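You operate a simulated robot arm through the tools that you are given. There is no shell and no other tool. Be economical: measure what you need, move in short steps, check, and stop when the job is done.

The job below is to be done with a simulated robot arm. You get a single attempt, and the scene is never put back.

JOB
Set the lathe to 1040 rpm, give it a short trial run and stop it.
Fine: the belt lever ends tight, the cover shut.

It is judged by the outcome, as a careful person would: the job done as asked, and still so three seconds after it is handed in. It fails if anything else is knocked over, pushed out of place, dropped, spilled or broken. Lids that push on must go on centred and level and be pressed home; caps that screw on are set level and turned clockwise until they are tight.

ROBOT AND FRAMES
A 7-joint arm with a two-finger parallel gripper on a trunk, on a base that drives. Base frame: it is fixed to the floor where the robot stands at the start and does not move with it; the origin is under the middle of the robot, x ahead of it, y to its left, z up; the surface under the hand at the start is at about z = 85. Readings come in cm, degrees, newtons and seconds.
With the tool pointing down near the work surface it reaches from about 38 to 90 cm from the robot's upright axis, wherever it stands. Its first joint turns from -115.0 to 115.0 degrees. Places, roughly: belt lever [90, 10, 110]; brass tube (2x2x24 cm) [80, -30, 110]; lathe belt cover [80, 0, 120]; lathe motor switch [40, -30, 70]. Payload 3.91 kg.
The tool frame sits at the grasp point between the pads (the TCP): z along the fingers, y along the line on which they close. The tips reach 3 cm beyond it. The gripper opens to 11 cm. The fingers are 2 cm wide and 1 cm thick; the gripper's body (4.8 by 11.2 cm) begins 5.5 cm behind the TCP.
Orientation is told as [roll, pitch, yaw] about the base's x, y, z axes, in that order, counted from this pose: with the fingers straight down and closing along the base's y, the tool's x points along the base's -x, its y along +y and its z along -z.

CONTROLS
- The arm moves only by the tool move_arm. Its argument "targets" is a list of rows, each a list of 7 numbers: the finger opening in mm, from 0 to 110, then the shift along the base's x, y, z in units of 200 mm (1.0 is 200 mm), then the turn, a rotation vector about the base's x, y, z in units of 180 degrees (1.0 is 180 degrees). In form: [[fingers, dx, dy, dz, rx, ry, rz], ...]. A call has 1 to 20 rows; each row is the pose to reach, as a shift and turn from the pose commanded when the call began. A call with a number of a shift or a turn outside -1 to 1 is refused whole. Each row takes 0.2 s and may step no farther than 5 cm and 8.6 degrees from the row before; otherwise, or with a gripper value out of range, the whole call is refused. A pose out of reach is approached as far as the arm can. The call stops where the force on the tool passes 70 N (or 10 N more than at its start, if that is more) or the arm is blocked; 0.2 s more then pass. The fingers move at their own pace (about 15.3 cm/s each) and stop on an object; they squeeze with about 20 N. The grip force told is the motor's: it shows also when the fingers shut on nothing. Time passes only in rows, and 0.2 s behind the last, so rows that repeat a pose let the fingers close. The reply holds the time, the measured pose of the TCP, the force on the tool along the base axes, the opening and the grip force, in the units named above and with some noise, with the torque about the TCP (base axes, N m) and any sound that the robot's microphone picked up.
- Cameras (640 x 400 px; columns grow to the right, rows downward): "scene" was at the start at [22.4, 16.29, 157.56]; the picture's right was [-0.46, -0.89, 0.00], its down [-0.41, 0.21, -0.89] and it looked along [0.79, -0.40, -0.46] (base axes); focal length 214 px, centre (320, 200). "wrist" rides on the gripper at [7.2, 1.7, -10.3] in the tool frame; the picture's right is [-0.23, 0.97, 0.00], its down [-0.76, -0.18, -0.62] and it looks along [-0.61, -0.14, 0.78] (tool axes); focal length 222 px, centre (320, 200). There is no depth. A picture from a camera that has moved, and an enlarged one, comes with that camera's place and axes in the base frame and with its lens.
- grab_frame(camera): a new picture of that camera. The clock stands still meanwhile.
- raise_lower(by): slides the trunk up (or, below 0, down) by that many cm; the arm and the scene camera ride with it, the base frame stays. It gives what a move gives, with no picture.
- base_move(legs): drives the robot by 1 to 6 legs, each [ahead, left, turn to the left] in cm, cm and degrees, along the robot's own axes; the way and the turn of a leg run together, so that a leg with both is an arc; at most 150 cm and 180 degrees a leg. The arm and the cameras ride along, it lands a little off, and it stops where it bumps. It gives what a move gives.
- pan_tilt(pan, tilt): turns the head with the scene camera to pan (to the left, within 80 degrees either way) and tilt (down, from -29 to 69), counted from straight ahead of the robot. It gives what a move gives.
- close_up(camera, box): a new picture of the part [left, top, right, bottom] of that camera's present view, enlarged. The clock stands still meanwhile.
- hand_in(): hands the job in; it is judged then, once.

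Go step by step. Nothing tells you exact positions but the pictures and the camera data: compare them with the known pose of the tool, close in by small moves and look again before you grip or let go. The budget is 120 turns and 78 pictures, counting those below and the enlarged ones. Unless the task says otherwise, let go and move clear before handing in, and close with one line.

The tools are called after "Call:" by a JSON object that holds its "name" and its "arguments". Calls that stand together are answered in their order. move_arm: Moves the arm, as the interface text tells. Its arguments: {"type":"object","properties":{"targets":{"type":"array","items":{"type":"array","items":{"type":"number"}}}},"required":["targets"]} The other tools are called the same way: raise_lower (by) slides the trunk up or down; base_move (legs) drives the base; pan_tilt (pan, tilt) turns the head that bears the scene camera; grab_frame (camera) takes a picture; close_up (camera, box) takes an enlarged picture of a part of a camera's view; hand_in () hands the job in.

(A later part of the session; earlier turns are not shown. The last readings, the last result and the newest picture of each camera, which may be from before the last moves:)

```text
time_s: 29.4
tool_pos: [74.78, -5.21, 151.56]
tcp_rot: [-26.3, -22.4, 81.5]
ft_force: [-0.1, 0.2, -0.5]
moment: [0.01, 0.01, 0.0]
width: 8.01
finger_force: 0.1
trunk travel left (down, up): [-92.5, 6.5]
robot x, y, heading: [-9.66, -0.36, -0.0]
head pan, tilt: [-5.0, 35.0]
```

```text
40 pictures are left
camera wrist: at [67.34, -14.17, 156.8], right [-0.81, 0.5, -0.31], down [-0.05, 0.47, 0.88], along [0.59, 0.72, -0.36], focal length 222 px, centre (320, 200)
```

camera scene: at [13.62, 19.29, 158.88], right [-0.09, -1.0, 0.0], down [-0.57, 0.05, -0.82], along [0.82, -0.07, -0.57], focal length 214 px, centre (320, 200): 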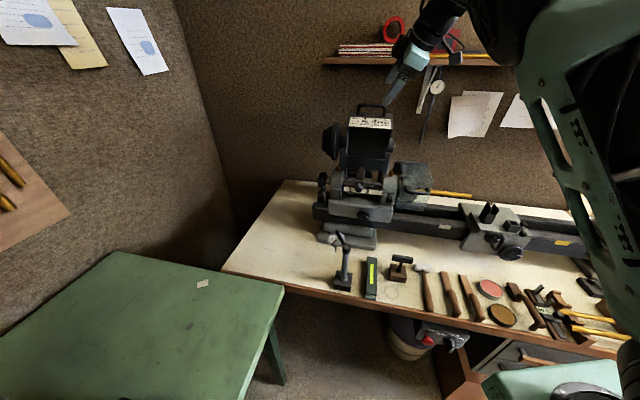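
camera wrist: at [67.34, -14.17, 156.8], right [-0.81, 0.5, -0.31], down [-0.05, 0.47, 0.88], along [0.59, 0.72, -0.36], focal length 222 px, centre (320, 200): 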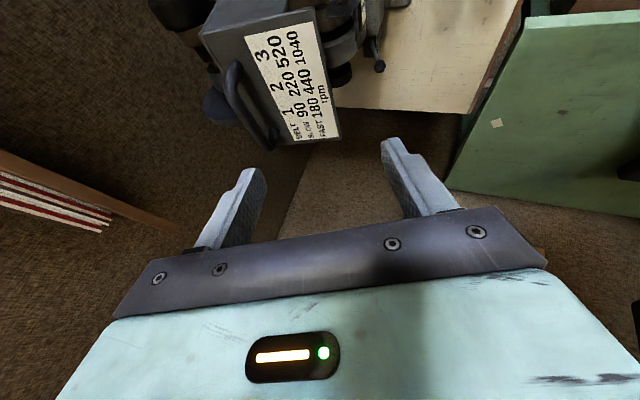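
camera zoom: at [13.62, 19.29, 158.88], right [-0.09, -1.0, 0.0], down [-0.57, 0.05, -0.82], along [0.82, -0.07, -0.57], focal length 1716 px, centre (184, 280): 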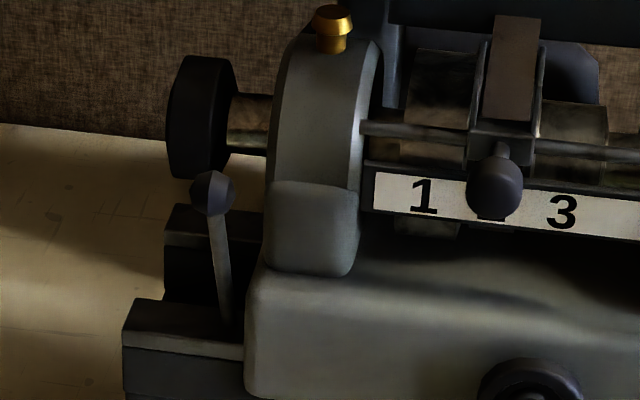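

Inside the cover the belt fork knob stands at 2 between 1 and 3; the belt lever's ball is at about [85.4, 11.8, 113.8], leaning to the front. I bring the tool level, aligned with the lathe, in front-left of the headstock to view the lever.

Call:
{"name": "move_arm", "arguments": {"targets": [[60, -0.05, 0.107, -0.105, -0.0212, -0.035, -0.0132], [60, -0.1, 0.213, -0.21, -0.0424, -0.07, -0.0263], [60, -0.147, 0.32, -0.317, -0.0636, -0.105, -0.0395], [60, -0.196, 0.427, -0.422, -0.0848, -0.14, -0.0527], [60, -0.244, 0.533, -0.528, -0.106, -0.175, -0.0658], [60, -0.293, 0.64, -0.633, -0.1271, -0.21, -0.079], [60, -0.342, 0.747, -0.739, -0.1483, -0.245, -0.0922], [60, -0.391, 0.853, -0.844, -0.1695, -0.28, -0.1053], [60, -0.44, 0.96, -0.95, -0.1907, -0.3148, -0.1185]]}}

Call:
{"name": "grab_frame", "arguments": {"camera": "wrist"}}

```text
time_s: 31.4
tool_pos: [65.93, 13.83, 132.72]
tcp_rot: [-90.3, -0.1, 71.3]
ft_force: [-0.5, -0.4, 0.0]
moment: [0.0, -0.02, 0.02]
width: 6.0
finger_force: 0.0
trunk travel left (down, up): [-92.5, 6.5]
robot x, y, heading: [-9.69, -0.03, -0.3]
head pan, tilt: [-5.0, 35.0]
```

```text
39 pictures are left
camera wrist: at [54.02, 10.28, 131.06], right [0.08, 0.22, -0.97], down [-0.35, 0.92, 0.18], along [0.93, 0.33, 0.15], focal length 222 px, centre (320, 200)
```

wrist: 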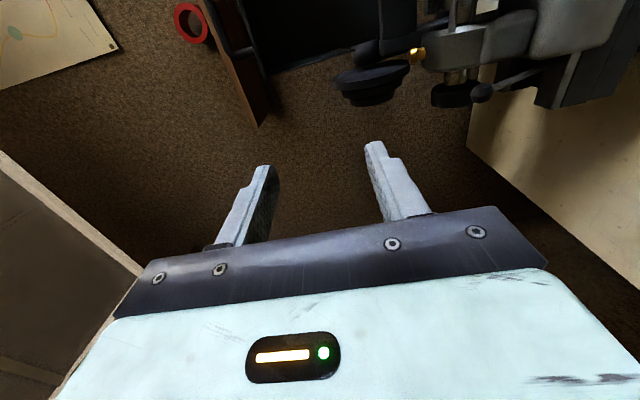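

The view confirms the ball at about [85.4,11.7,113.6] with the handwheel behind it. I approach from the front in stages, watching the dial stand on the bench.

Call:
{"name": "move_arm", "arguments": {"targets": [[20, 0.07, 0.01, -0.15, 0, 0, 0], [0, 0.15, 0.02, -0.3, 0, 0, 0], [0, 0.25, 0.04, -0.45, 0, 0, 0], [0, 0.35, 0.06, -0.6, 0, 0, 0]]}}

Call:
{"name": "close_up", "arguments": {"camera": "scene", "box": [260, 120, 500, 300]}}

Call:
{"name": "close_up", "arguments": {"camera": "wrist", "box": [280, 0, 600, 200]}}

```text
time_s: 32.4
tool_pos: [72.95, 15.16, 120.8]
tcp_rot: [-90.3, -0.1, 71.4]
ft_force: [0.8, 0.3, -0.3]
moment: [-0.03, 0.04, 0.0]
width: 0.0
finger_force: 20.1
trunk travel left (down, up): [-92.5, 6.5]
robot x, y, heading: [-9.71, -0.01, -0.0]
head pan, tilt: [-5.0, 35.0]
```

```text
2.22 times, centred on (380, 210) of scene
camera zoom: at [13.51, 19.31, 158.9], right [-0.09, -1.0, 0.0], down [-0.57, 0.05, -0.82], along [0.82, -0.07, -0.57], focal length 477 px, centre (187, 178)
```

zoom: 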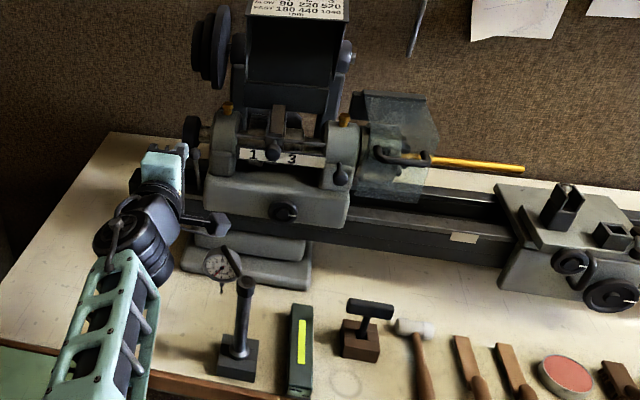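

```text
2.00 times, centred on (440, 100) of wrist
camera zoom: at [60.93, 11.57, 119.03], right [0.08, 0.22, -0.97], down [-0.35, 0.92, 0.18], along [0.93, 0.33, 0.14], focal length 444 px, centre (80, 400)
```

zoom: 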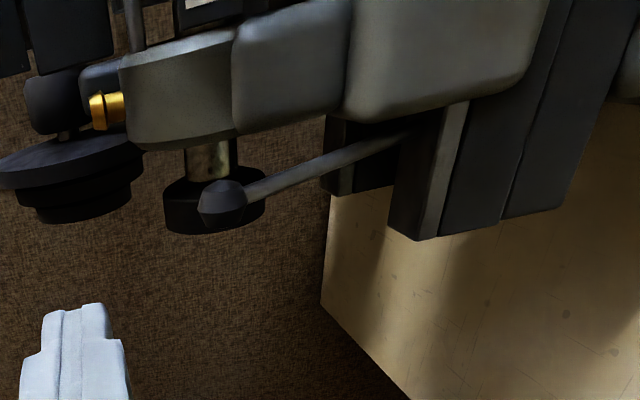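

The arm reaches in on the left, clear of the stand, but the camera housing would come close to the dial. I pitch the tool 35° down as I approach so the housing stays high.

Call:
{"name": "move_arm", "arguments": {"targets": [[0, 0.04, -0.01, 0.0, 0.0124, 0.0369, 0], [0, 0.1, -0.025, 0.0, 0.0248, 0.0738, 0], [0, 0.17, -0.04, -0.04, 0.0372, 0.1107, 0], [0, 0.24, -0.055, -0.13, 0.0496, 0.1476, 0], [0, 0.33, -0.0735, -0.27, 0.062, 0.1845, 0]]}}

Call:
{"name": "close_up", "arguments": {"camera": "wrist", "box": [200, 0, 520, 200]}}

Call:
{"name": "close_up", "arguments": {"camera": "scene", "box": [280, 130, 420, 290]}}

```text
time_s: 33.6
tool_pos: [79.41, 13.85, 115.43]
tcp_rot: [-55.0, -0.1, 71.5]
ft_force: [-0.3, 0.5, 1.4]
moment: [-0.05, 0.03, -0.03]
width: 0.0
finger_force: 19.5
trunk travel left (down, up): [-92.5, 6.5]
robot x, y, heading: [-9.49, -0.54, -0.1]
head pan, tilt: [-5.0, 35.0]
```

```text
2.00 times, centred on (360, 100) of wrist
camera zoom: at [68.3, 9.97, 119.98], right [-0.46, 0.39, -0.8], down [-0.15, 0.85, 0.5], along [0.88, 0.35, -0.33], focal length 444 px, centre (240, 400)
```

zoom: 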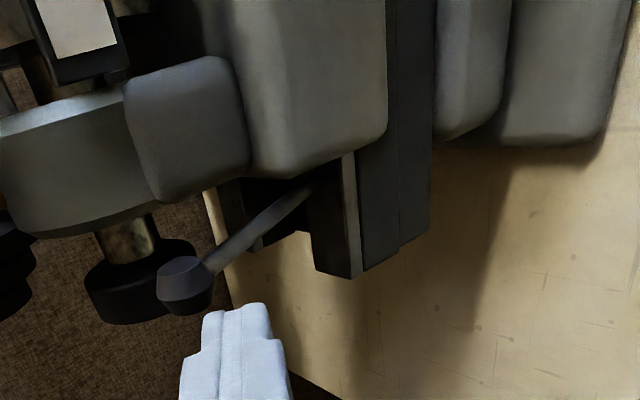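

```text
2.50 times, centred on (350, 210) of scene
camera zoom: at [13.5, 19.35, 158.89], right [-0.09, -1.0, 0.0], down [-0.57, 0.05, -0.82], along [0.82, -0.07, -0.57], focal length 536 px, centre (245, 175)
```

zoom: 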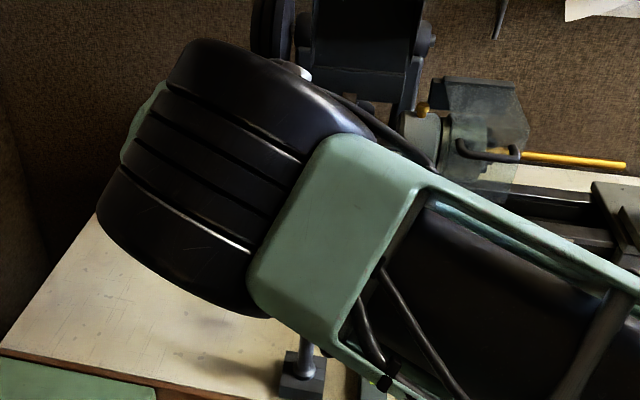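

The stick is lined up with the ball. I push gently along the lathe's depth direction and watch the force.

Call:
{"name": "move_arm", "arguments": {"targets": [[0, 0.0474, -0.016, 0, 0, 0, 0], [0, 0.095, -0.032, 0, 0, 0, 0], [0, 0.142, -0.048, 0, 0, 0, 0], [0, 0.171, -0.0575, 0, 0, 0, 0], [0, 0.2, -0.067, 0, 0, 0, 0], [0, 0.228, -0.0766, 0, 0, 0, 0], [0, 0.256, -0.086, 0, 0, 0, 0]]}}

Call:
{"name": "close_up", "arguments": {"camera": "wrist", "box": [200, 0, 520, 200]}}

```text
time_s: 34.5
tool_pos: [81.51, 13.06, 115.45]
tcp_rot: [-54.8, 0.1, 71.1]
ft_force: [-46.7, -2.0, 21.6]
moment: [-0.32, -0.08, -0.75]
width: 0.0
finger_force: 20.5
trunk travel left (down, up): [-92.5, 6.5]
robot x, y, heading: [-9.83, -0.18, -0.3]
head pan, tilt: [-5.0, 35.0]
stopped in row 4: the force on the tool passed its limit at 78 N (the readings are from after the stop); the commanded pose is now the measured one
```

```text
2.00 times, centred on (360, 100) of wrist
camera zoom: at [70.46, 9.25, 120.0], right [-0.46, 0.4, -0.8], down [-0.14, 0.85, 0.5], along [0.88, 0.34, -0.34], focal length 444 px, centre (240, 400)
```

zoom: 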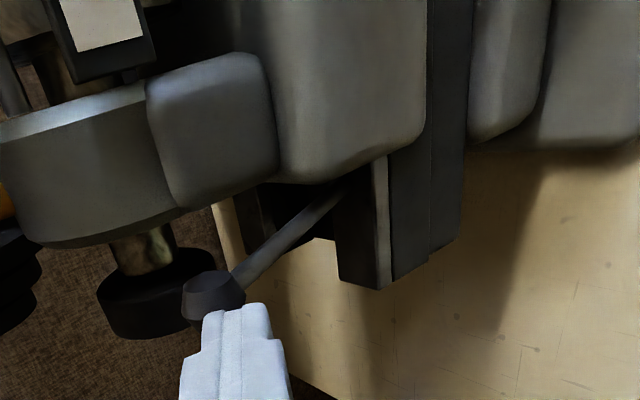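

It is firm toward the rear, so the lever must swing to the front. I rise, pitch the tool to 75° down, and come over the ball with the fingers to its front and rear.

Call:
{"name": "move_arm", "arguments": {"targets": [[20, -0.08, 0.03, 0.05, 0, 0, 0], [40, -0.08, 0.03, 0.2, 0.0142, 0.0421, 0], [60, -0.04, 0.02, 0.35, 0.0283, 0.0842, 0], [60, 0.04, 0.0, 0.45, 0.0425, 0.1263, 0], [60, 0.12, -0.02, 0.45, 0.0566, 0.1684, 0], [60, 0.2, -0.0417, 0.45, 0.0708, 0.2105, 0]]}}

Call:
{"name": "grab_frame", "arguments": {"camera": "wrist"}}

```text
time_s: 36.0
tool_pos: [85.27, 12.61, 123.99]
tcp_rot: [-20.5, 0.4, 71.3]
ft_force: [-1.1, 0.8, -0.3]
moment: [-0.03, 0.01, 0.03]
width: 5.96
finger_force: 0.1
out of reach, approached as far as the arm can: row 6
trunk travel left (down, up): [-92.5, 6.5]
robot x, y, heading: [-9.5, -0.56, -0.2]
head pan, tilt: [-5.0, 35.0]
```

```text
33 pictures are left
camera wrist: at [78.16, 7.45, 133.08], right [-0.79, 0.51, -0.34], down [0.2, 0.74, 0.64], along [0.58, 0.44, -0.69], focal length 222 px, centre (320, 200)
```

wrist: 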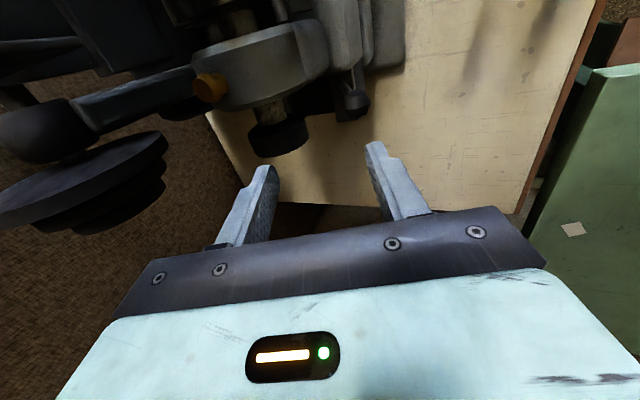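

Call:
{"name": "move_arm", "arguments": {"targets": [[50, -0.008, -0.02, -0.15, 0, 0, 0], [50, -0.008, -0.02, -0.3, 0, 0, 0], [50, -0.008, -0.02, -0.4, 0, 0, 0]]}}

Call:
{"name": "close_up", "arguments": {"camera": "wrist", "box": [160, 60, 480, 260]}}

```text
time_s: 36.8
tool_pos: [85.21, 12.34, 115.96]
tcp_rot: [-20.8, 0.3, 71.2]
ft_force: [-0.2, -0.6, 0.4]
moment: [0.01, 0.01, -0.01]
width: 5.02
finger_force: 0.0
trunk travel left (down, up): [-92.5, 6.5]
robot x, y, heading: [-9.63, -0.07, -0.1]
head pan, tilt: [-5.0, 35.0]
```

```text
2.00 times, centred on (320, 160) of wrist
camera zoom: at [78.02, 7.08, 125.03], right [-0.79, 0.51, -0.34], down [0.19, 0.74, 0.64], along [0.58, 0.44, -0.69], focal length 444 px, centre (320, 280)
```

zoom: 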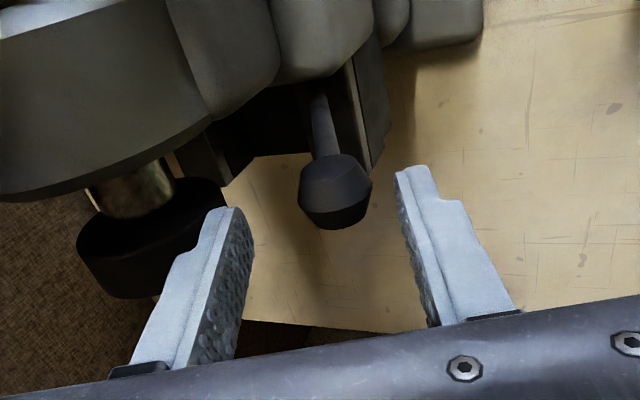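

Call:
{"name": "move_arm", "arguments": {"targets": [[50, -0.005, -0.014, -0.03, 0, 0, 0], [50, -0.0095, -0.028, -0.06, 0, 0, 0], [0, -0.0095, -0.028, -0.06, 0, 0, 0], [0, -0.0095, -0.028, -0.06, 0, 0, 0]]}}

Call:
{"name": "close_up", "arguments": {"camera": "wrist", "box": [160, 60, 480, 260]}}

```text
time_s: 37.8
tool_pos: [84.87, 11.78, 114.62]
tcp_rot: [-20.5, 0.3, 71.4]
ft_force: [-16.4, 1.8, -4.3]
moment: [-0.06, 0.38, -0.14]
width: 2.27
finger_force: 45.3
trunk travel left (down, up): [-92.5, 6.5]
robot x, y, heading: [-9.91, -0.59, -0.2]
head pan, tilt: [-5.0, 35.0]
```

```text
2.00 times, centred on (320, 160) of wrist
camera zoom: at [77.69, 6.64, 123.82], right [-0.79, 0.51, -0.34], down [0.2, 0.74, 0.64], along [0.58, 0.44, -0.69], focal length 444 px, centre (320, 280)
```

zoom: 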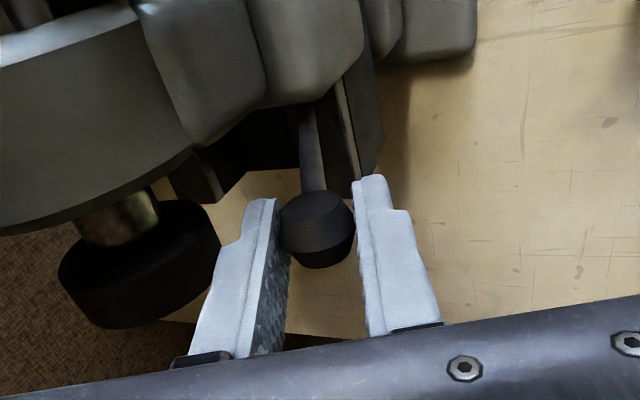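

Ball gripped. I swing it to the front along its arc in small steps.

Call:
{"name": "move_arm", "arguments": {"targets": [[0, -0.031, 0.0104, -0.013, 0, 0, 0], [0, -0.0616, 0.0208, -0.03, 0, 0, 0], [0, -0.091, 0.031, -0.047, 0, 0, 0], [0, -0.121, 0.041, -0.067, 0, 0, 0], [0, -0.148, 0.05, -0.089, 0, 0, 0], [0, -0.174, 0.0587, -0.1135, 0, 0, 0]]}}

Call:
{"name": "grab_frame", "arguments": {"camera": "wrist"}}

```text
time_s: 39.1
tool_pos: [81.55, 12.88, 112.58]
tcp_rot: [-20.7, 0.2, 71.3]
ft_force: [0.8, -3.5, 2.8]
moment: [-0.02, -0.3, 0.03]
width: 2.27
finger_force: 44.8
trunk travel left (down, up): [-92.5, 6.5]
robot x, y, heading: [-9.72, -0.09, -0.1]
head pan, tilt: [-5.0, 35.0]
```

```text
30 pictures are left
camera wrist: at [74.34, 7.71, 121.68], right [-0.79, 0.51, -0.35], down [0.19, 0.74, 0.64], along [0.58, 0.44, -0.68], focal length 222 px, centre (320, 200)
```

wrist: 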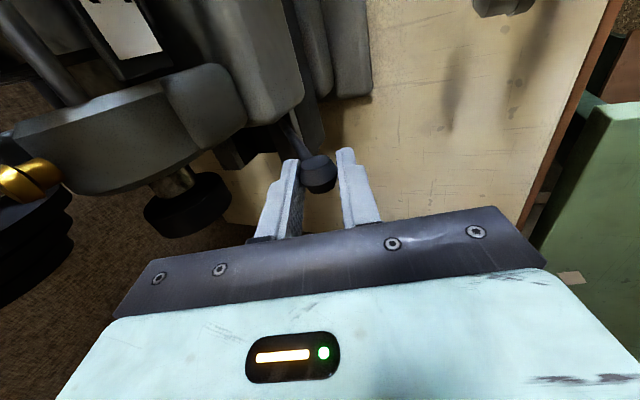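

Call:
{"name": "move_arm", "arguments": {"targets": [[0, -0.023, 0.008, -0.025, 0, 0, 0], [0, -0.0465, 0.0157, -0.0535, 0, 0, 0], [0, -0.066, 0.022, -0.083, 0, 0, 0], [0, -0.0853, 0.0288, -0.1135, 0, 0, 0], [0, -0.101, 0.034, -0.146, 0, 0, 0], [0, -0.116, 0.039, -0.1785, 0, 0, 0]]}}

Call:
{"name": "grab_frame", "arguments": {"camera": "wrist"}}

Call:
{"name": "close_up", "arguments": {"camera": "scene", "box": [300, 100, 460, 240]}}

```text
time_s: 40.5
tool_pos: [78.89, 13.82, 109.33]
tcp_rot: [-20.7, 0.1, 71.4]
ft_force: [-29.8, -4.8, 32.1]
moment: [-0.9, -1.27, -0.29]
width: 2.99
finger_force: 44.9
trunk travel left (down, up): [-92.5, 6.5]
robot x, y, heading: [-9.53, -0.43, 0.2]
head pan, tilt: [-5.0, 35.0]
```

```text
29 pictures are left
camera wrist: at [71.67, 8.67, 118.36], right [-0.79, 0.51, -0.35], down [0.19, 0.74, 0.64], along [0.58, 0.44, -0.68], focal length 222 px, centre (320, 200)
```

wrist: 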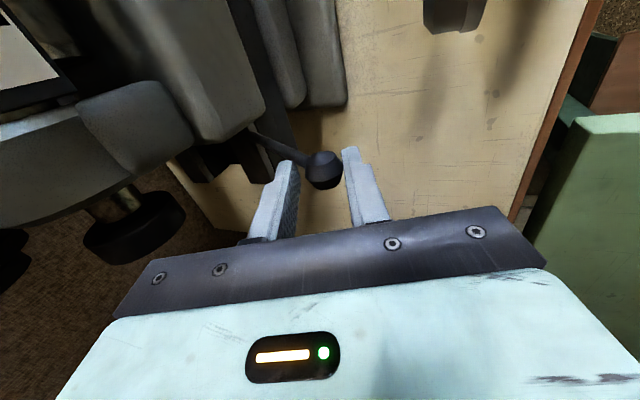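

```text
2.86 times, centred on (380, 170) of scene
camera zoom: at [13.05, 19.27, 158.97], right [-0.09, -1.0, 0.0], down [-0.57, 0.05, -0.82], along [0.82, -0.07, -0.57], focal length 613 px, centre (149, 286)
```

zoom: 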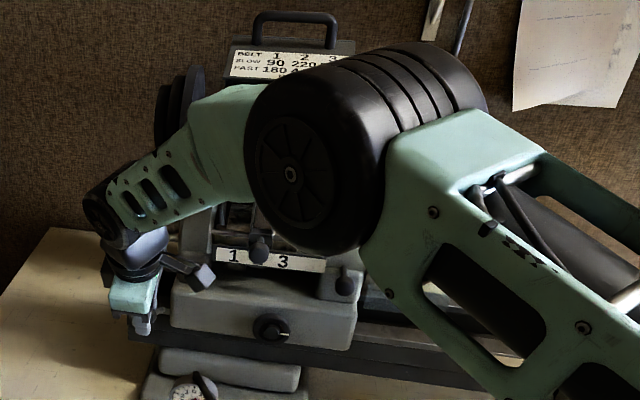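

The lever has swung to its front stop. I let go and rise to check the lever and look at the belt knob.

Call:
{"name": "move_arm", "arguments": {"targets": [[60, 0, 0, 0.01, 0, 0, 0], [60, 0, 0, 0.02, 0, 0, 0], [60, -0.03, 0.01, 0.15, 0, 0, 0], [60, -0.08, 0.02, 0.35, 0, 0, 0], [60, -0.16, -0.05, 0.55, 0, 0, 0], [60, -0.24, -0.15, 0.75, 0, 0, 0], [60, -0.3, -0.3, 0.85, 0, 0, 0], [60, -0.35, -0.45, 0.9, 0, 0, 0], [60, -0.38, -0.55, 0.92, 0, 0, 0]]}}

Call:
{"name": "grab_frame", "arguments": {"camera": "wrist"}}

Call:
{"name": "close_up", "arguments": {"camera": "scene", "box": [300, 90, 440, 240]}}

```text
time_s: 42.5
tool_pos: [71.63, 2.68, 127.32]
tcp_rot: [-20.7, 0.3, 71.3]
ft_force: [-0.6, 0.5, 1.2]
moment: [-0.02, 0.0, 0.01]
width: 6.01
finger_force: 0.1
trunk travel left (down, up): [-92.5, 6.5]
robot x, y, heading: [-9.83, -0.14, 0.0]
head pan, tilt: [-5.0, 35.0]
```

```text
27 pictures are left
camera wrist: at [64.52, -2.48, 136.44], right [-0.79, 0.51, -0.34], down [0.19, 0.74, 0.64], along [0.58, 0.44, -0.68], focal length 222 px, centre (320, 200)
```

wrist: 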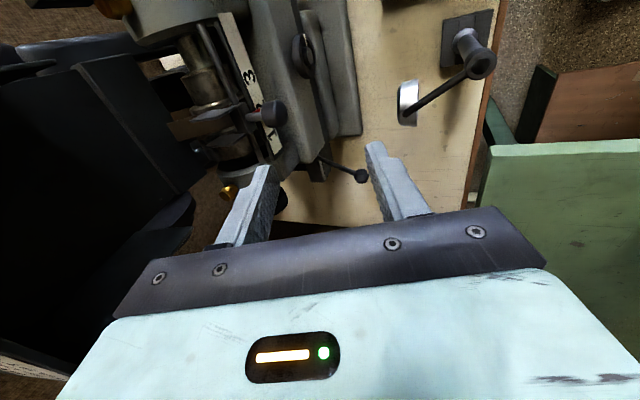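

```text
2.67 times, centred on (370, 165) of scene
camera zoom: at [13.46, 19.34, 158.88], right [-0.09, -1.0, 0.0], down [-0.57, 0.05, -0.82], along [0.82, -0.07, -0.57], focal length 572 px, centre (187, 293)
```

zoom: 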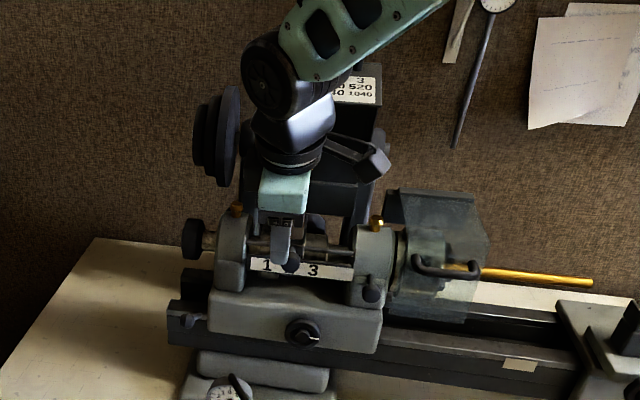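

The lever now rests low at the front. The knob is at about [81.8, -1.4, 115] and one position is about 3.4 cm along the lathe. I roll the tool 90° so the fingers close along the lathe and come over the knob.

Call:
{"name": "move_arm", "arguments": {"targets": [[60, 0.03, -0.013, 0.02, 0.0151, -0.0051, -0.0426], [60, 0.06, -0.026, 0.04, 0.0302, -0.0102, -0.0852], [60, 0.09, -0.039, 0.04, 0.0453, -0.0153, -0.1278], [60, 0.12, -0.052, 0.04, 0.0604, -0.0204, -0.1704], [60, 0.15, -0.065, 0.04, 0.0755, -0.0255, -0.213], [60, 0.18, -0.078, 0.03, 0.0905, -0.0305, -0.2555], [60, 0.21, -0.091, 0.01, 0.1056, -0.0356, -0.2981], [60, 0.24, -0.104, -0.02, 0.1207, -0.0407, -0.3407], [60, 0.27, -0.117, -0.05, 0.1358, -0.0458, -0.3833], [60, 0.3, -0.13, -0.08, 0.1509, -0.0509, -0.4259], [60, 0.33, -0.143, -0.1, 0.166, -0.056, -0.4685]]}}

Call:
{"name": "grab_frame", "arguments": {"camera": "wrist"}}

```text
time_s: 45.0
tool_pos: [78.15, -0.1, 125.41]
tcp_rot: [-0.2, -20.2, -18.8]
ft_force: [0.3, -0.5, -0.4]
moment: [-0.01, -0.01, -0.02]
width: 6.02
finger_force: 0.0
trunk travel left (down, up): [-92.5, 6.5]
robot x, y, heading: [-9.92, -0.84, -0.2]
head pan, tilt: [-5.0, 35.0]
```

```text
25 pictures are left
camera wrist: at [68.96, 4.85, 132.58], right [0.52, 0.85, 0.08], down [0.42, -0.33, 0.85], along [0.75, -0.41, -0.52], focal length 222 px, centre (320, 200)
```

wrist: 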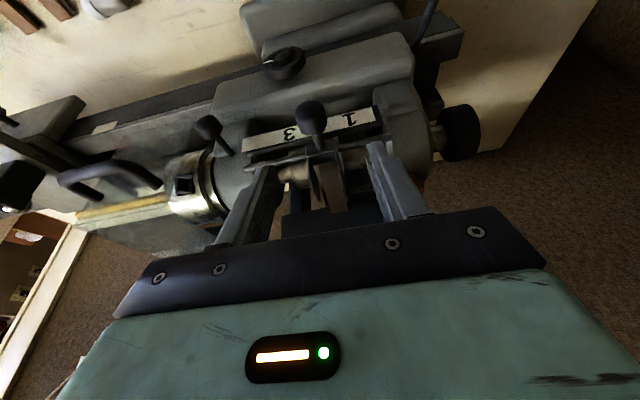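

The knob triangulates to about [80.05, -1.3, 116.5]. I lower over it with the fingers straddling.

Call:
{"name": "move_arm", "arguments": {"targets": [[50, 0.02, -0.03, -0.12, 0, 0, 0], [50, 0.04, -0.043, -0.25, 0, 0, 0], [50, 0.049, -0.043, -0.345, 0, 0, 0]]}}

Call:
{"name": "close_up", "arguments": {"camera": "wrist", "box": [160, 20, 480, 220]}}

```text
time_s: 45.8
tool_pos: [79.33, -0.9, 118.52]
tcp_rot: [-0.1, -20.3, -18.9]
ft_force: [-0.9, 0.5, 0.6]
moment: [0.0, -0.02, 0.0]
width: 5.0
finger_force: 0.1
trunk travel left (down, up): [-92.5, 6.5]
robot x, y, heading: [-9.8, -0.29, -0.0]
head pan, tilt: [-5.0, 35.0]
```

```text
2.00 times, centred on (320, 120) of wrist
camera zoom: at [70.14, 4.03, 125.66], right [0.51, 0.85, 0.08], down [0.42, -0.33, 0.85], along [0.75, -0.4, -0.52], focal length 444 px, centre (320, 360)
```

zoom: 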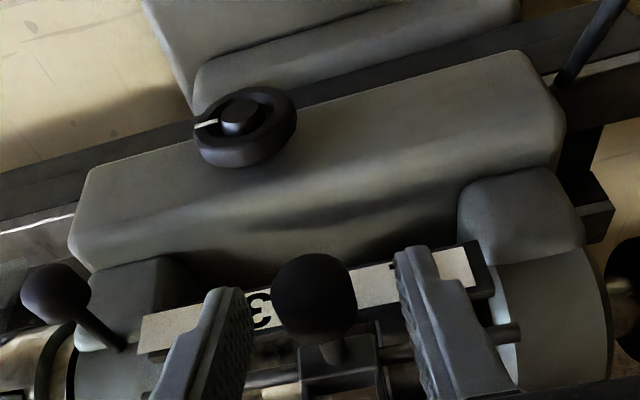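

Call:
{"name": "move_arm", "arguments": {"targets": [[30, 0, 0, -0.02, 0, 0, 0], [0, 0, 0, -0.02, 0, 0, 0], [0, 0, 0, -0.02, 0, 0, 0]]}}

Call:
{"name": "close_up", "arguments": {"camera": "wrist", "box": [160, 20, 480, 220]}}

```text
time_s: 46.5
tool_pos: [79.27, -1.15, 118.08]
tcp_rot: [-0.2, -20.2, -18.6]
ft_force: [-1.8, -6.5, 3.0]
moment: [-0.08, 0.3, 0.44]
width: 2.52
finger_force: 45.3
trunk travel left (down, up): [-92.5, 6.5]
robot x, y, heading: [-9.63, -0.53, -0.1]
head pan, tilt: [-5.0, 35.0]
```

```text
2.00 times, centred on (320, 120) of wrist
camera zoom: at [70.06, 3.9, 125.25], right [0.51, 0.85, 0.07], down [0.42, -0.32, 0.85], along [0.75, -0.41, -0.52], focal length 444 px, centre (320, 360)
```

zoom: 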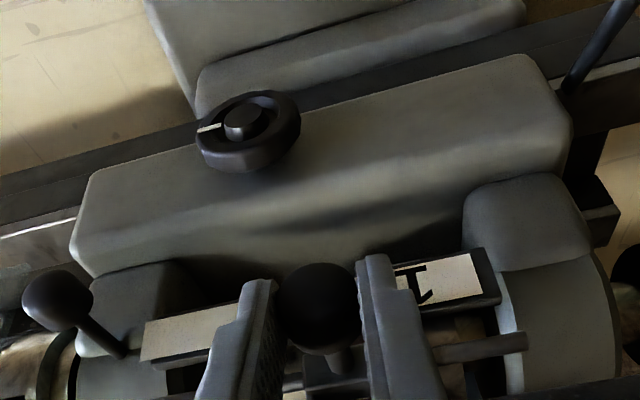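

Knob gripped. I slide it toward 3 by 3.4 cm along the lathe.

Call:
{"name": "move_arm", "arguments": {"targets": [[0, -0.011, -0.032, 0, 0, 0, 0], [0, -0.022, -0.064, 0, 0, 0, 0], [0, -0.032, -0.097, 0, 0, 0, 0], [0, -0.043, -0.129, 0, 0, 0, 0], [0, -0.054, -0.161, 0, 0, 0, 0]]}}

Call:
{"name": "grab_frame", "arguments": {"camera": "wrist"}}

```text
time_s: 47.4
tool_pos: [79.01, -1.12, 118.13]
tcp_rot: [1.1, -20.9, -18.0]
ft_force: [18.8, 7.1, -16.4]
moment: [0.07, -0.76, -0.11]
width: 2.55
finger_force: 44.9
trunk travel left (down, up): [-92.5, 6.5]
robot x, y, heading: [-9.67, -0.16, 0.0]
head pan, tilt: [-5.0, 35.0]
stopped in row 4: the force on the tool passed its limit at 74 N (the readings are from after the stop); the commanded pose is now the measured one
```

```text
22 pictures are left
camera wrist: at [69.7, 3.58, 125.27], right [0.5, 0.86, 0.1], down [0.41, -0.33, 0.85], along [0.76, -0.38, -0.52], focal length 222 px, centre (320, 200)
```

wrist: 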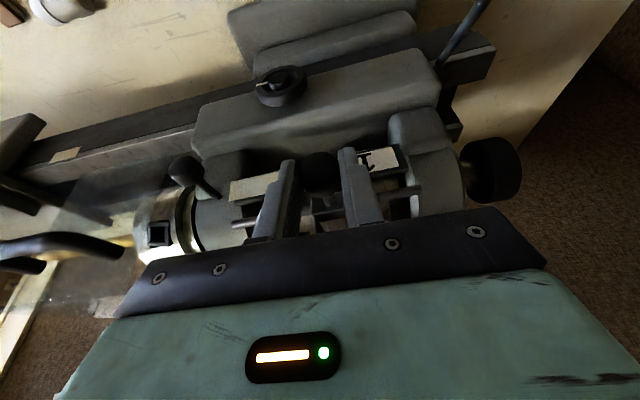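

The knob does not budge. I let go, rise, and check the belt's slack and the lever's position.

Call:
{"name": "move_arm", "arguments": {"targets": [[50, 0, 0, 0, 0, 0, 0], [50, 0, 0, 0.02, 0, 0, 0], [50, -0.04, 0.015, 0.2, 0, 0, 0], [50, -0.15, 0.05, 0.35, 0, 0, 0], [50, -0.35, 0.1, 0.45, 0, 0, 0], [50, -0.55, 0.0, 0.5, 0, 0, 0], [50, -0.75, -0.2, 0.5, 0, 0, 0], [50, -0.8, -0.4, 0.5, 0, 0, 0]]}}

Call:
{"name": "close_up", "arguments": {"camera": "scene", "box": [305, 110, 435, 240]}}

Call:
{"name": "close_up", "arguments": {"camera": "scene", "box": [350, 160, 400, 200]}}

```text
refused: row 7 steps farther than a row can; nothing moved
```

```text
3.08 times, centred on (370, 175) of scene
camera zoom: at [13.73, 19.57, 158.82], right [-0.09, -1.0, 0.0], down [-0.57, 0.05, -0.82], along [0.81, -0.07, -0.57], focal length 660 px, centre (166, 277)
```

zoom: 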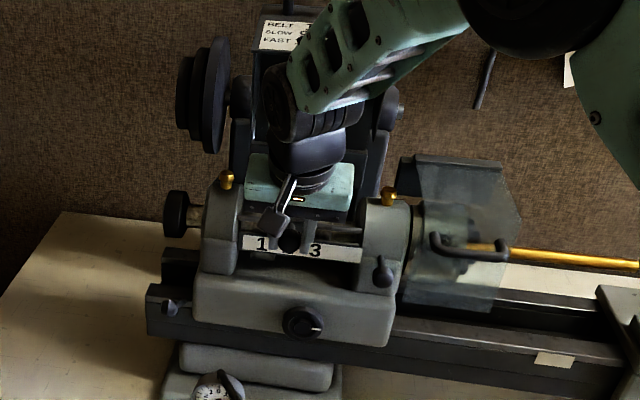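

```text
10.00 times, centred on (375, 180) of scene
camera zoom: at [13.73, 19.57, 158.82], right [-0.09, -1.0, 0.0], down [-0.57, 0.05, -0.82], along [0.81, -0.07, -0.57], focal length 2145 px, centre (-230, 400)
```

zoom: 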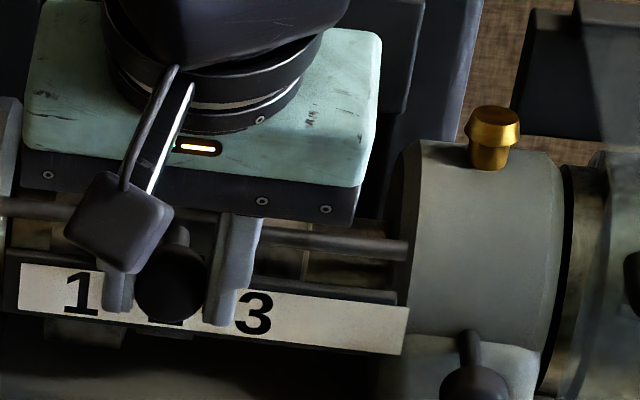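

Call:
{"name": "move_arm", "arguments": {"targets": [[50, 0, 0, 0, 0, 0, 0], [50, 0, 0, 0.02, 0, 0, 0], [50, -0.04, 0.015, 0.2, 0, 0, 0], [50, -0.15, 0.05, 0.35, 0, 0, 0], [50, -0.3, 0.05, 0.45, 0, 0, 0], [50, -0.45, -0.05, 0.5, 0, 0, 0], [50, -0.55, -0.2, 0.55, 0, 0, 0], [50, -0.6, -0.4, 0.6, 0, 0, 0]]}}

Call:
{"name": "close_up", "arguments": {"camera": "scene", "box": [305, 110, 435, 240]}}

Call:
{"name": "close_up", "arguments": {"camera": "scene", "box": [350, 150, 400, 200]}}

```text
time_s: 49.2
tool_pos: [66.67, -9.07, 130.35]
tcp_rot: [1.1, -20.6, -18.0]
ft_force: [-0.6, 0.2, 0.0]
moment: [-0.01, 0.03, -0.01]
width: 4.99
finger_force: 0.0
trunk travel left (down, up): [-92.5, 6.5]
robot x, y, heading: [-9.61, -0.14, -0.2]
head pan, tilt: [-5.0, 35.0]
```

```text
3.08 times, centred on (370, 175) of scene
camera zoom: at [13.49, 19.49, 158.88], right [-0.09, -1.0, 0.0], down [-0.57, 0.05, -0.82], along [0.82, -0.07, -0.57], focal length 660 px, centre (166, 277)
```

zoom: 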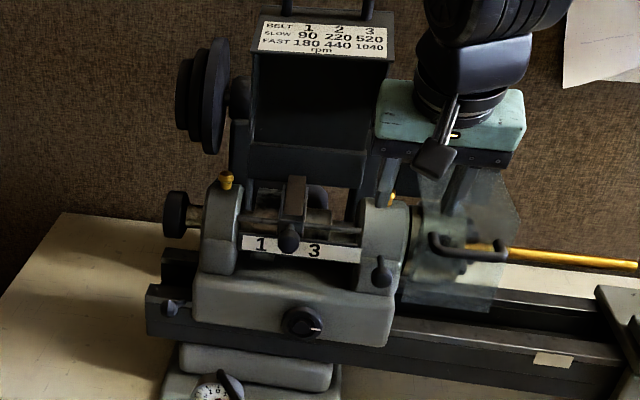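

```text
8.00 times, centred on (375, 175) of scene
camera zoom: at [13.49, 19.49, 158.88], right [-0.09, -1.0, 0.0], down [-0.57, 0.05, -0.82], along [0.82, -0.07, -0.57], focal length 1716 px, centre (-120, 400)
```

zoom: 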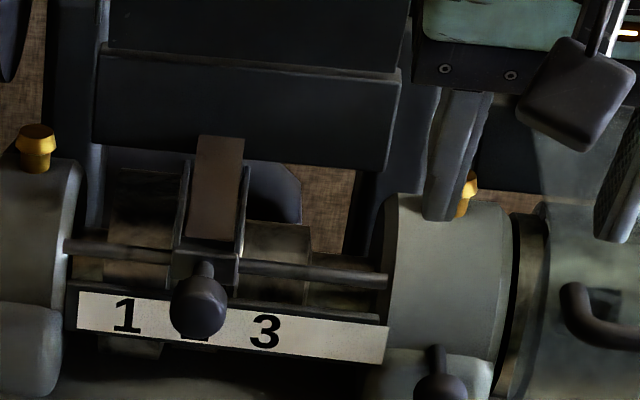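

The fork still sits at 2 and the belt looks straight. I check whether the lever goes further down: first I move above its ball with closed fingers.

Call:
{"name": "move_arm", "arguments": {"targets": [[20, 0, 0.2, 0, 0, 0, 0], [0, 0.05, 0.4, 0, 0, 0, 0], [0, 0.15, 0.58, 0, 0, 0, 0], [0, 0.3, 0.74, 0, 0, 0, 0], [0, 0.45, 0.87, 0, 0, 0, 0], [0, 0.59, 1.0, 0, 0, 0, 0]]}}

Call:
{"name": "move_arm", "arguments": {"targets": [[0, 0, 0.08, -0.15, 0, 0, 0], [0, 0, 0.153, -0.3, 0, 0, 0], [0, 0, 0.153, -0.5, 0, 0, 0], [0, 0, 0.153, -0.7, 0, 0, 0], [0, 0, 0.153, -0.85, 0, 0, 0]]}}

Call:
{"name": "close_up", "arguments": {"camera": "wrist", "box": [160, 20, 480, 220]}}

```text
time_s: 50.6
tool_pos: [78.54, 10.52, 130.44]
tcp_rot: [1.0, -20.7, -18.3]
ft_force: [-0.1, 0.0, 0.4]
moment: [0.0, 0.01, 0.0]
width: 0.01
finger_force: 19.4
trunk travel left (down, up): [-92.5, 6.5]
robot x, y, heading: [-9.84, -0.24, 0.1]
head pan, tilt: [-5.0, 35.0]
```

```text
time_s: 51.8
tool_pos: [78.65, 13.52, 113.43]
tcp_rot: [1.1, -20.7, -18.0]
ft_force: [-0.1, -0.9, -0.4]
moment: [-0.04, 0.02, 0.0]
width: 0.0
finger_force: 20.0
trunk travel left (down, up): [-92.5, 6.5]
robot x, y, heading: [-9.2, -0.18, -0.2]
head pan, tilt: [-5.0, 35.0]
```

```text
2.00 times, centred on (320, 120) of wrist
camera zoom: at [69.28, 18.23, 120.53], right [0.5, 0.86, 0.1], down [0.41, -0.33, 0.85], along [0.76, -0.38, -0.52], focal length 444 px, centre (320, 360)
```

zoom: 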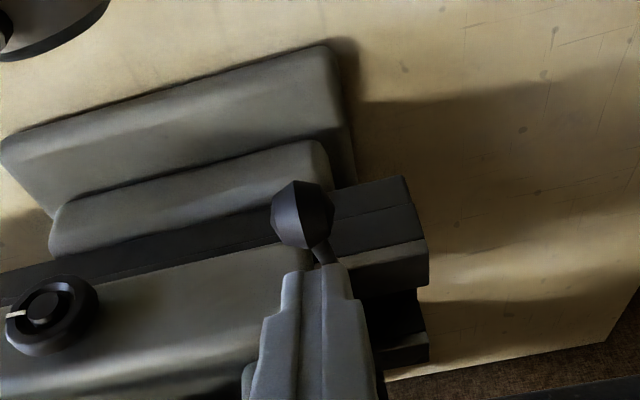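

Call:
{"name": "move_arm", "arguments": {"targets": [[0, -0.04, 0.01, -0.06, 0, 0, 0], [0, -0.045, 0.01, -0.1, 0, 0, 0], [0, -0.048, 0.011, -0.13, 0, 0, 0], [0, -0.05, 0.012, -0.16, 0, 0, 0], [0, -0.05, 0.012, -0.19, 0, 0, 0], [0, -0.05, 0.012, -0.22, 0, 0, 0], [0, -0.05, 0.012, -0.25, 0, 0, 0]]}}

Call:
{"name": "close_up", "arguments": {"camera": "wrist", "box": [160, 20, 480, 220]}}

```text
time_s: 53.4
tool_pos: [77.65, 13.92, 108.38]
tcp_rot: [1.0, -20.7, -18.2]
ft_force: [-0.1, 0.2, 1.0]
moment: [-0.02, 0.03, 0.02]
width: 0.0
finger_force: 19.6
trunk travel left (down, up): [-92.5, 6.5]
robot x, y, heading: [-9.44, -0.16, -0.3]
head pan, tilt: [-5.0, 35.0]
```

```text
2.00 times, centred on (320, 120) of wrist
camera zoom: at [68.3, 18.58, 115.5], right [0.5, 0.86, 0.1], down [0.41, -0.33, 0.85], along [0.76, -0.39, -0.52], focal length 444 px, centre (320, 360)
```

zoom: 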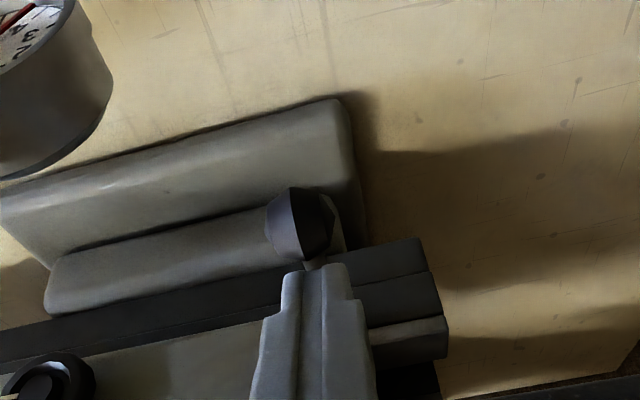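

The lever kept moving down freely with the tip, so it has not reached its end. I press a bit further.

Call:
{"name": "move_arm", "arguments": {"targets": [[0, 0, 0, -0.025, 0, 0, 0], [0, 0, 0, -0.05, 0, 0, 0], [0, 0, 0, -0.075, 0, 0, 0], [0, 0, 0, -0.1, 0, 0, 0]]}}

Call:
{"name": "close_up", "arguments": {"camera": "wrist", "box": [160, 20, 480, 220]}}

```text
time_s: 54.4
tool_pos: [78.1, 13.78, 106.89]
tcp_rot: [1.3, -21.3, -18.3]
ft_force: [20.0, -6.5, 26.9]
moment: [-0.28, -0.63, -0.06]
width: 0.0
finger_force: 19.5
trunk travel left (down, up): [-92.5, 6.5]
robot x, y, heading: [-9.64, -0.13, 0.0]
head pan, tilt: [-5.0, 35.0]
```

```text
2.00 times, centred on (320, 120) of wrist
camera zoom: at [68.58, 18.45, 113.9], right [0.5, 0.86, 0.1], down [0.4, -0.33, 0.85], along [0.77, -0.38, -0.51], focal length 444 px, centre (320, 360)
```

zoom: 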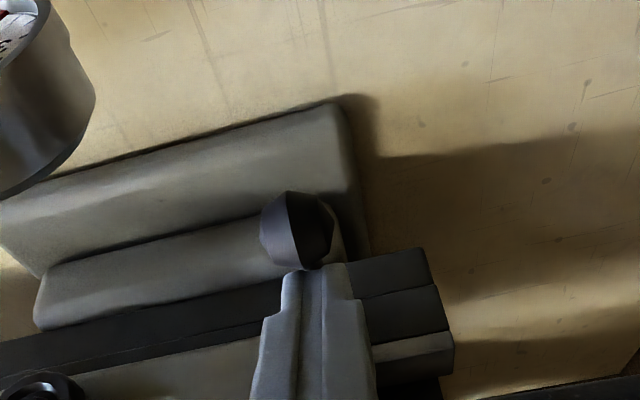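

Resistance now rises, so the lever is at its end. I go back up and over the knob.

Call:
{"name": "move_arm", "arguments": {"targets": [[0, 0, 0, 0.15, 0, 0, 0], [0, 0, 0, 0.35, 0, 0, 0], [0, 0, 0, 0.55, 0, 0, 0], [0, 0, 0, 0.78, 0, 0, 0], [0, 0, 0, 0.98, 0, 0, 0], [30, 0.01, -0.2, 0.98, 0, 0, 0], [50, 0.03, -0.42, 0.98, 0, 0, 0], [50, 0.05, -0.62, 0.98, 0, 0, 0], [50, 0.06, -0.74, 0.98, 0, 0, 0]]}}

Call:
{"name": "grab_frame", "arguments": {"camera": "wrist"}}

```text
time_s: 56.4
tool_pos: [78.61, -0.73, 125.9]
tcp_rot: [1.0, -20.7, -18.1]
ft_force: [-0.5, 0.5, -0.3]
moment: [0.01, -0.02, -0.04]
width: 5.02
finger_force: 0.0
trunk travel left (down, up): [-92.5, 6.5]
robot x, y, heading: [-9.75, -0.27, -0.1]
head pan, tilt: [-5.0, 35.0]
```

```text
14 pictures are left
camera wrist: at [69.31, 3.96, 133.02], right [0.5, 0.86, 0.1], down [0.41, -0.33, 0.85], along [0.76, -0.38, -0.52], focal length 222 px, centre (320, 200)
```

wrist: 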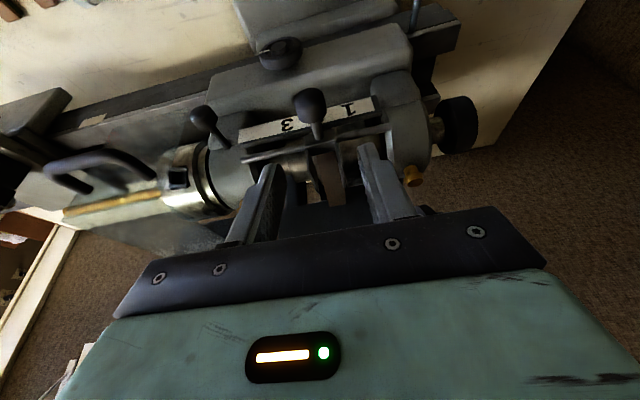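

Call:
{"name": "move_arm", "arguments": {"targets": [[50, 0.01, -0.01, -0.13, 0, 0, 0], [50, 0.025, -0.015, -0.27, 0, 0, 0], [50, 0.033, -0.016, -0.38, 0, 0, 0], [0, 0.033, -0.021, -0.39, 0, 0, 0], [0, 0.033, -0.021, -0.39, 0, 0, 0], [0, 0.033, -0.021, -0.39, 0, 0, 0]]}}

Call:
{"name": "move_arm", "arguments": {"targets": [[0, -0.01, -0.03, 0, 0, 0, 0], [0, -0.02, -0.06, 0, 0, 0, 0], [0, -0.03, -0.09, 0, 0, 0, 0], [0, -0.041, -0.122, 0, 0, 0, 0], [0, -0.051, -0.152, 0, 0, 0, 0]]}}

```text
time_s: 57.8
tool_pos: [79.28, -1.1, 118.2]
tcp_rot: [1.1, -20.9, -18.2]
ft_force: [-0.9, 3.0, 8.0]
moment: [0.42, 0.91, -0.09]
width: 2.52
finger_force: 44.8
trunk travel left (down, up): [-92.5, 6.5]
robot x, y, heading: [-9.82, -0.12, -0.0]
head pan, tilt: [-5.0, 35.0]
```

```text
time_s: 59.0
tool_pos: [78.4, -4.37, 118.08]
tcp_rot: [0.9, -20.7, -18.2]
ft_force: [-6.1, 0.0, 9.9]
moment: [-0.19, 0.03, -0.01]
width: 2.51
finger_force: 45.0
trunk travel left (down, up): [-92.5, 6.5]
robot x, y, heading: [-9.5, -0.39, 0.3]
head pan, tilt: [-5.0, 35.0]
```

It slid freely. I release, rise and check the pointer.

Call:
{"name": "move_arm", "arguments": {"targets": [[50, 0, 0, 0, 0, 0, 0], [50, 0, 0, 0.03, 0, 0, 0], [50, 0, 0, 0.2, 0, 0, 0], [50, -0.04, 0.015, 0.4, 0, 0, 0], [50, -0.15, 0.15, 0.5, 0, 0, 0], [50, -0.25, 0.35, 0.5, 0, 0, 0], [30, -0.25, 0.58, 0.5, 0, 0, 0], [0, -0.25, 0.8, 0.5, 0, 0, 0]]}}

Call:
{"name": "close_up", "arguments": {"camera": "scene", "box": [305, 130, 425, 240]}}

```text
time_s: 60.8
tool_pos: [73.4, 11.59, 128.35]
tcp_rot: [1.0, -20.7, -18.2]
ft_force: [-0.4, -0.5, -0.4]
moment: [0.01, 0.01, -0.01]
width: 0.02
finger_force: 20.0
trunk travel left (down, up): [-92.5, 6.5]
robot x, y, heading: [-9.65, 0.08, -0.2]
head pan, tilt: [-5.0, 35.0]
```

```text
3.64 times, centred on (365, 185) of scene
camera zoom: at [13.49, 19.36, 158.9], right [-0.09, -1.0, 0.0], down [-0.57, 0.05, -0.82], along [0.82, -0.07, -0.57], focal length 780 px, centre (156, 254)
```

zoom: 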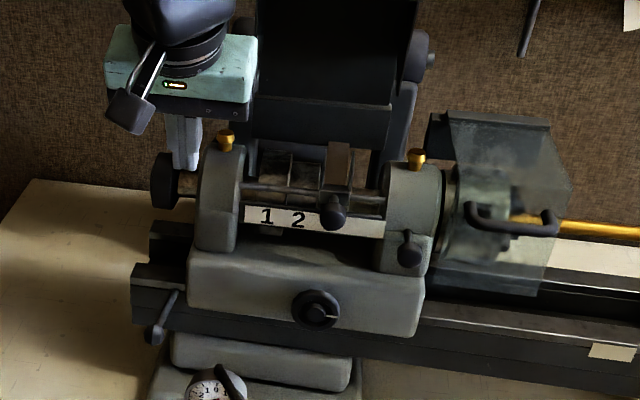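

The knob and belt are at 3. Now to bring the lever back: its ball hangs at about [78.4, 13.8, 103]. I come over it with the fingers straddling it along the lathe direction.

Call:
{"name": "move_arm", "arguments": {"targets": [[40, 0.05, 0.05, -0.15, 0, 0, 0], [40, 0.1, 0.1, -0.35, 0, 0, 0], [40, 0.15, 0.125, -0.55, 0, 0, 0], [40, 0.19, 0.13, -0.75, 0, 0, 0], [40, 0.19, 0.13, -0.95, 0, 0, 0]]}}

Call:
{"name": "close_up", "arguments": {"camera": "wrist", "box": [160, 20, 480, 220]}}

```text
time_s: 62.0
tool_pos: [77.24, 14.29, 109.5]
tcp_rot: [1.0, -20.8, -18.0]
ft_force: [-0.8, -0.4, 0.3]
moment: [0.0, 0.0, -0.03]
width: 4.0
finger_force: 0.0
trunk travel left (down, up): [-92.5, 6.5]
robot x, y, heading: [-9.7, -0.17, 0.0]
head pan, tilt: [-5.0, 35.0]
```

```text
2.00 times, centred on (320, 120) of wrist
camera zoom: at [67.92, 18.97, 116.54], right [0.5, 0.86, 0.1], down [0.41, -0.33, 0.85], along [0.76, -0.38, -0.52], focal length 444 px, centre (320, 360)
```

zoom: 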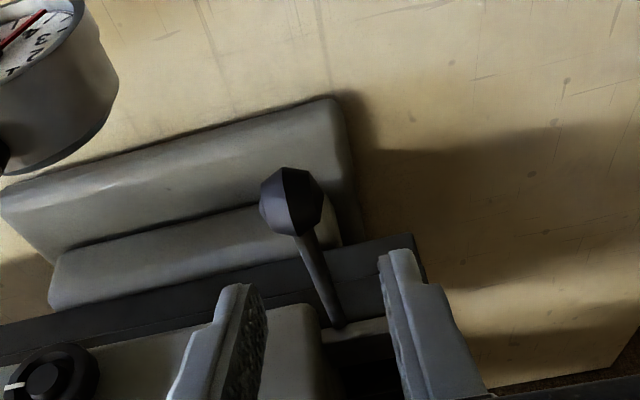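

Call:
{"name": "move_arm", "arguments": {"targets": [[40, -0.01, -0.005, -0.1, 0, 0, 0], [40, -0.013, -0.006, -0.21, 0, 0, 0], [0, -0.013, -0.006, -0.21, 0, 0, 0], [0, -0.013, -0.006, -0.21, 0, 0, 0], [0, -0.013, -0.006, -0.21, 0, 0, 0]]}}

```text
time_s: 63.2
tool_pos: [77.01, 13.84, 104.91]
tcp_rot: [0.9, -20.5, -18.2]
ft_force: [-9.8, -20.5, -3.8]
moment: [-0.17, 0.54, 0.0]
width: 2.28
finger_force: 44.7
trunk travel left (down, up): [-92.5, 6.5]
robot x, y, heading: [-9.65, -0.26, -0.2]
head pan, tilt: [-5.0, 35.0]
```

Ball gripped. I raise the lever along its arc to about 45°.

Call:
{"name": "move_arm", "arguments": {"targets": [[0, 0, 0.005, 0.046, 0, 0, 0], [0, 0, 0.01, 0.092, 0, 0, 0], [0, 0.007, 0.005, 0.137, 0, 0, 0], [0, 0.015, 0.0, 0.183, 0, 0, 0], [0, 0.03, -0.005, 0.227, 0, 0, 0], [0, 0.045, -0.01, 0.27, 0, 0, 0], [0, 0.067, -0.02, 0.31, 0, 0, 0], [0, 0.089, -0.027, 0.35, 0, 0, 0], [0, 0.117, -0.037, 0.386, 0, 0, 0], [0, 0.145, -0.045, 0.421, 0, 0, 0]]}}

```text
time_s: 65.4
tool_pos: [79.83, 12.93, 113.33]
tcp_rot: [0.7, -20.4, -18.2]
ft_force: [-8.3, -26.6, -15.3]
moment: [-0.32, 1.47, -0.24]
width: 2.31
finger_force: 45.5
trunk travel left (down, up): [-92.5, 6.5]
robot x, y, heading: [-9.56, 0.07, -0.0]
head pan, tilt: [-5.0, 35.0]
```

Call:
{"name": "move_arm", "arguments": {"targets": [[0, 0.018, -0.012, 0.01, 0, 0, 0], [0, 0.04, -0.02, 0.03, 0, 0, 0], [0, 0.065, -0.028, 0.048, 0, 0, 0], [0, 0.09, -0.037, 0.065, 0, 0, 0], [0, 0.115, -0.045, 0.08, 0, 0, 0], [0, 0.139, -0.053, 0.093, 0, 0, 0], [0, 0.165, -0.061, 0.104, 0, 0, 0], [0, 0.19, -0.07, 0.114, 0, 0, 0]]}}

```text
time_s: 67.2
tool_pos: [83.54, 11.88, 115.78]
tcp_rot: [1.1, -20.7, -18.2]
ft_force: [-18.5, -14.0, 4.9]
moment: [-0.07, 1.56, -0.04]
width: 2.32
finger_force: 44.7
trunk travel left (down, up): [-92.5, 6.5]
robot x, y, heading: [-9.25, -0.13, -0.2]
head pan, tilt: [-5.0, 35.0]
```

Call:
{"name": "move_arm", "arguments": {"targets": [[0, 0.02, -0.006, 0.005, 0, 0, 0], [0, 0.04, -0.013, 0.01, 0, 0, 0], [0, 0.06, -0.019, 0.013, 0, 0, 0], [0, 0.08, -0.026, 0.015, 0, 0, 0], [0, 0.1, -0.033, 0.015, 0, 0, 0], [0, 0.12, -0.04, 0.015, 0, 0, 0]]}}

```text
time_s: 68.6
tool_pos: [86.11, 11.16, 115.83]
tcp_rot: [1.2, -20.8, -18.1]
ft_force: [-0.2, 0.3, -0.1]
moment: [0.04, -0.01, 0.0]
width: 0.0
finger_force: 37.7
trunk travel left (down, up): [-92.5, 6.5]
robot x, y, heading: [-9.43, -0.17, -0.2]
head pan, tilt: [-5.0, 35.0]
```

The ball slipped out of the fingers at its stop. I rise straight up and look at it.

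Call:
{"name": "move_arm", "arguments": {"targets": [[0, 0, 0, 0.1, 0, 0, 0], [0, 0, 0, 0.3, 0, 0, 0], [0, -0.1, 0.03, 0.4, 0, 0, 0], [0, -0.25, 0.08, 0.4, 0, 0, 0], [0, -0.35, 0.11, 0.35, 0, 0, 0]]}}

Call:
{"name": "close_up", "arguments": {"camera": "wrist", "box": [160, 20, 480, 220]}}

```text
time_s: 69.8
tool_pos: [78.78, 13.29, 123.06]
tcp_rot: [1.0, -20.6, -18.0]
ft_force: [-0.1, -0.3, 0.5]
moment: [-0.03, -0.02, -0.02]
width: 0.02
finger_force: 37.5
trunk travel left (down, up): [-92.5, 6.5]
robot x, y, heading: [-9.49, -0.14, 0.1]
head pan, tilt: [-5.0, 35.0]
```

```text
2.00 times, centred on (320, 120) of wrist
camera zoom: at [69.51, 17.95, 130.13], right [0.5, 0.86, 0.1], down [0.41, -0.33, 0.85], along [0.76, -0.38, -0.52], focal length 444 px, centre (320, 360)
```

zoom: 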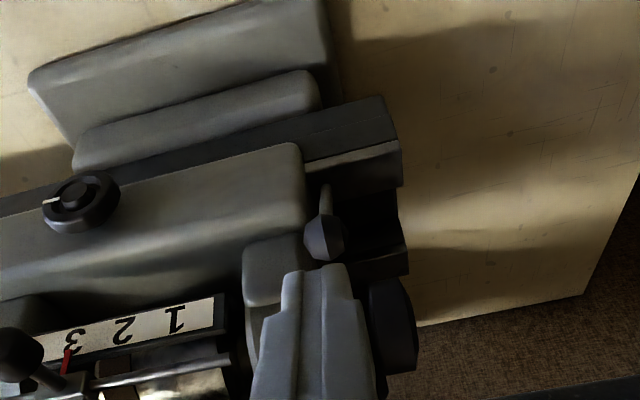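

The red pointer stands at 3. The lever is nearly back; I push its ball firmly to the rear from the front with the closed fingers to seat it tight.

Call:
{"name": "move_arm", "arguments": {"targets": [[0, 0.0, 0.01, -0.2, 0, 0, 0], [0, 0.006, 0.018, -0.375, 0, 0, 0], [0, 0.05, 0.003, -0.375, 0, 0, 0], [0, 0.09, -0.01, -0.375, 0, 0, 0], [0, 0.12, -0.02, -0.375, 0, 0, 0], [0, 0.15, -0.03, -0.375, 0, 0, 0], [0, 0.18, -0.04, -0.375, 0, 0, 0], [0, 0.21, -0.05, -0.375, 0, 0, 0], [0, 0.24, -0.06, -0.375, 0, 0, 0], [0, 0.27, -0.07, -0.375, 0, 0, 0], [0, 0.3, -0.08, -0.375, 0, 0, 0]]}}

```text
time_s: 71.9
tool_pos: [82.9, 12.98, 114.85]
tcp_rot: [0.9, -19.3, -17.9]
ft_force: [-18.8, 2.9, 4.8]
moment: [-0.03, 0.2, -0.2]
width: 0.01
finger_force: 37.2
trunk travel left (down, up): [-92.5, 6.5]
robot x, y, heading: [-9.42, -0.5, -0.0]
head pan, tilt: [-5.0, 35.0]
stopped in row 10: the force on the tool passed its limit at 75 N (the readings are from after the stop); the commanded pose is now the measured one
```

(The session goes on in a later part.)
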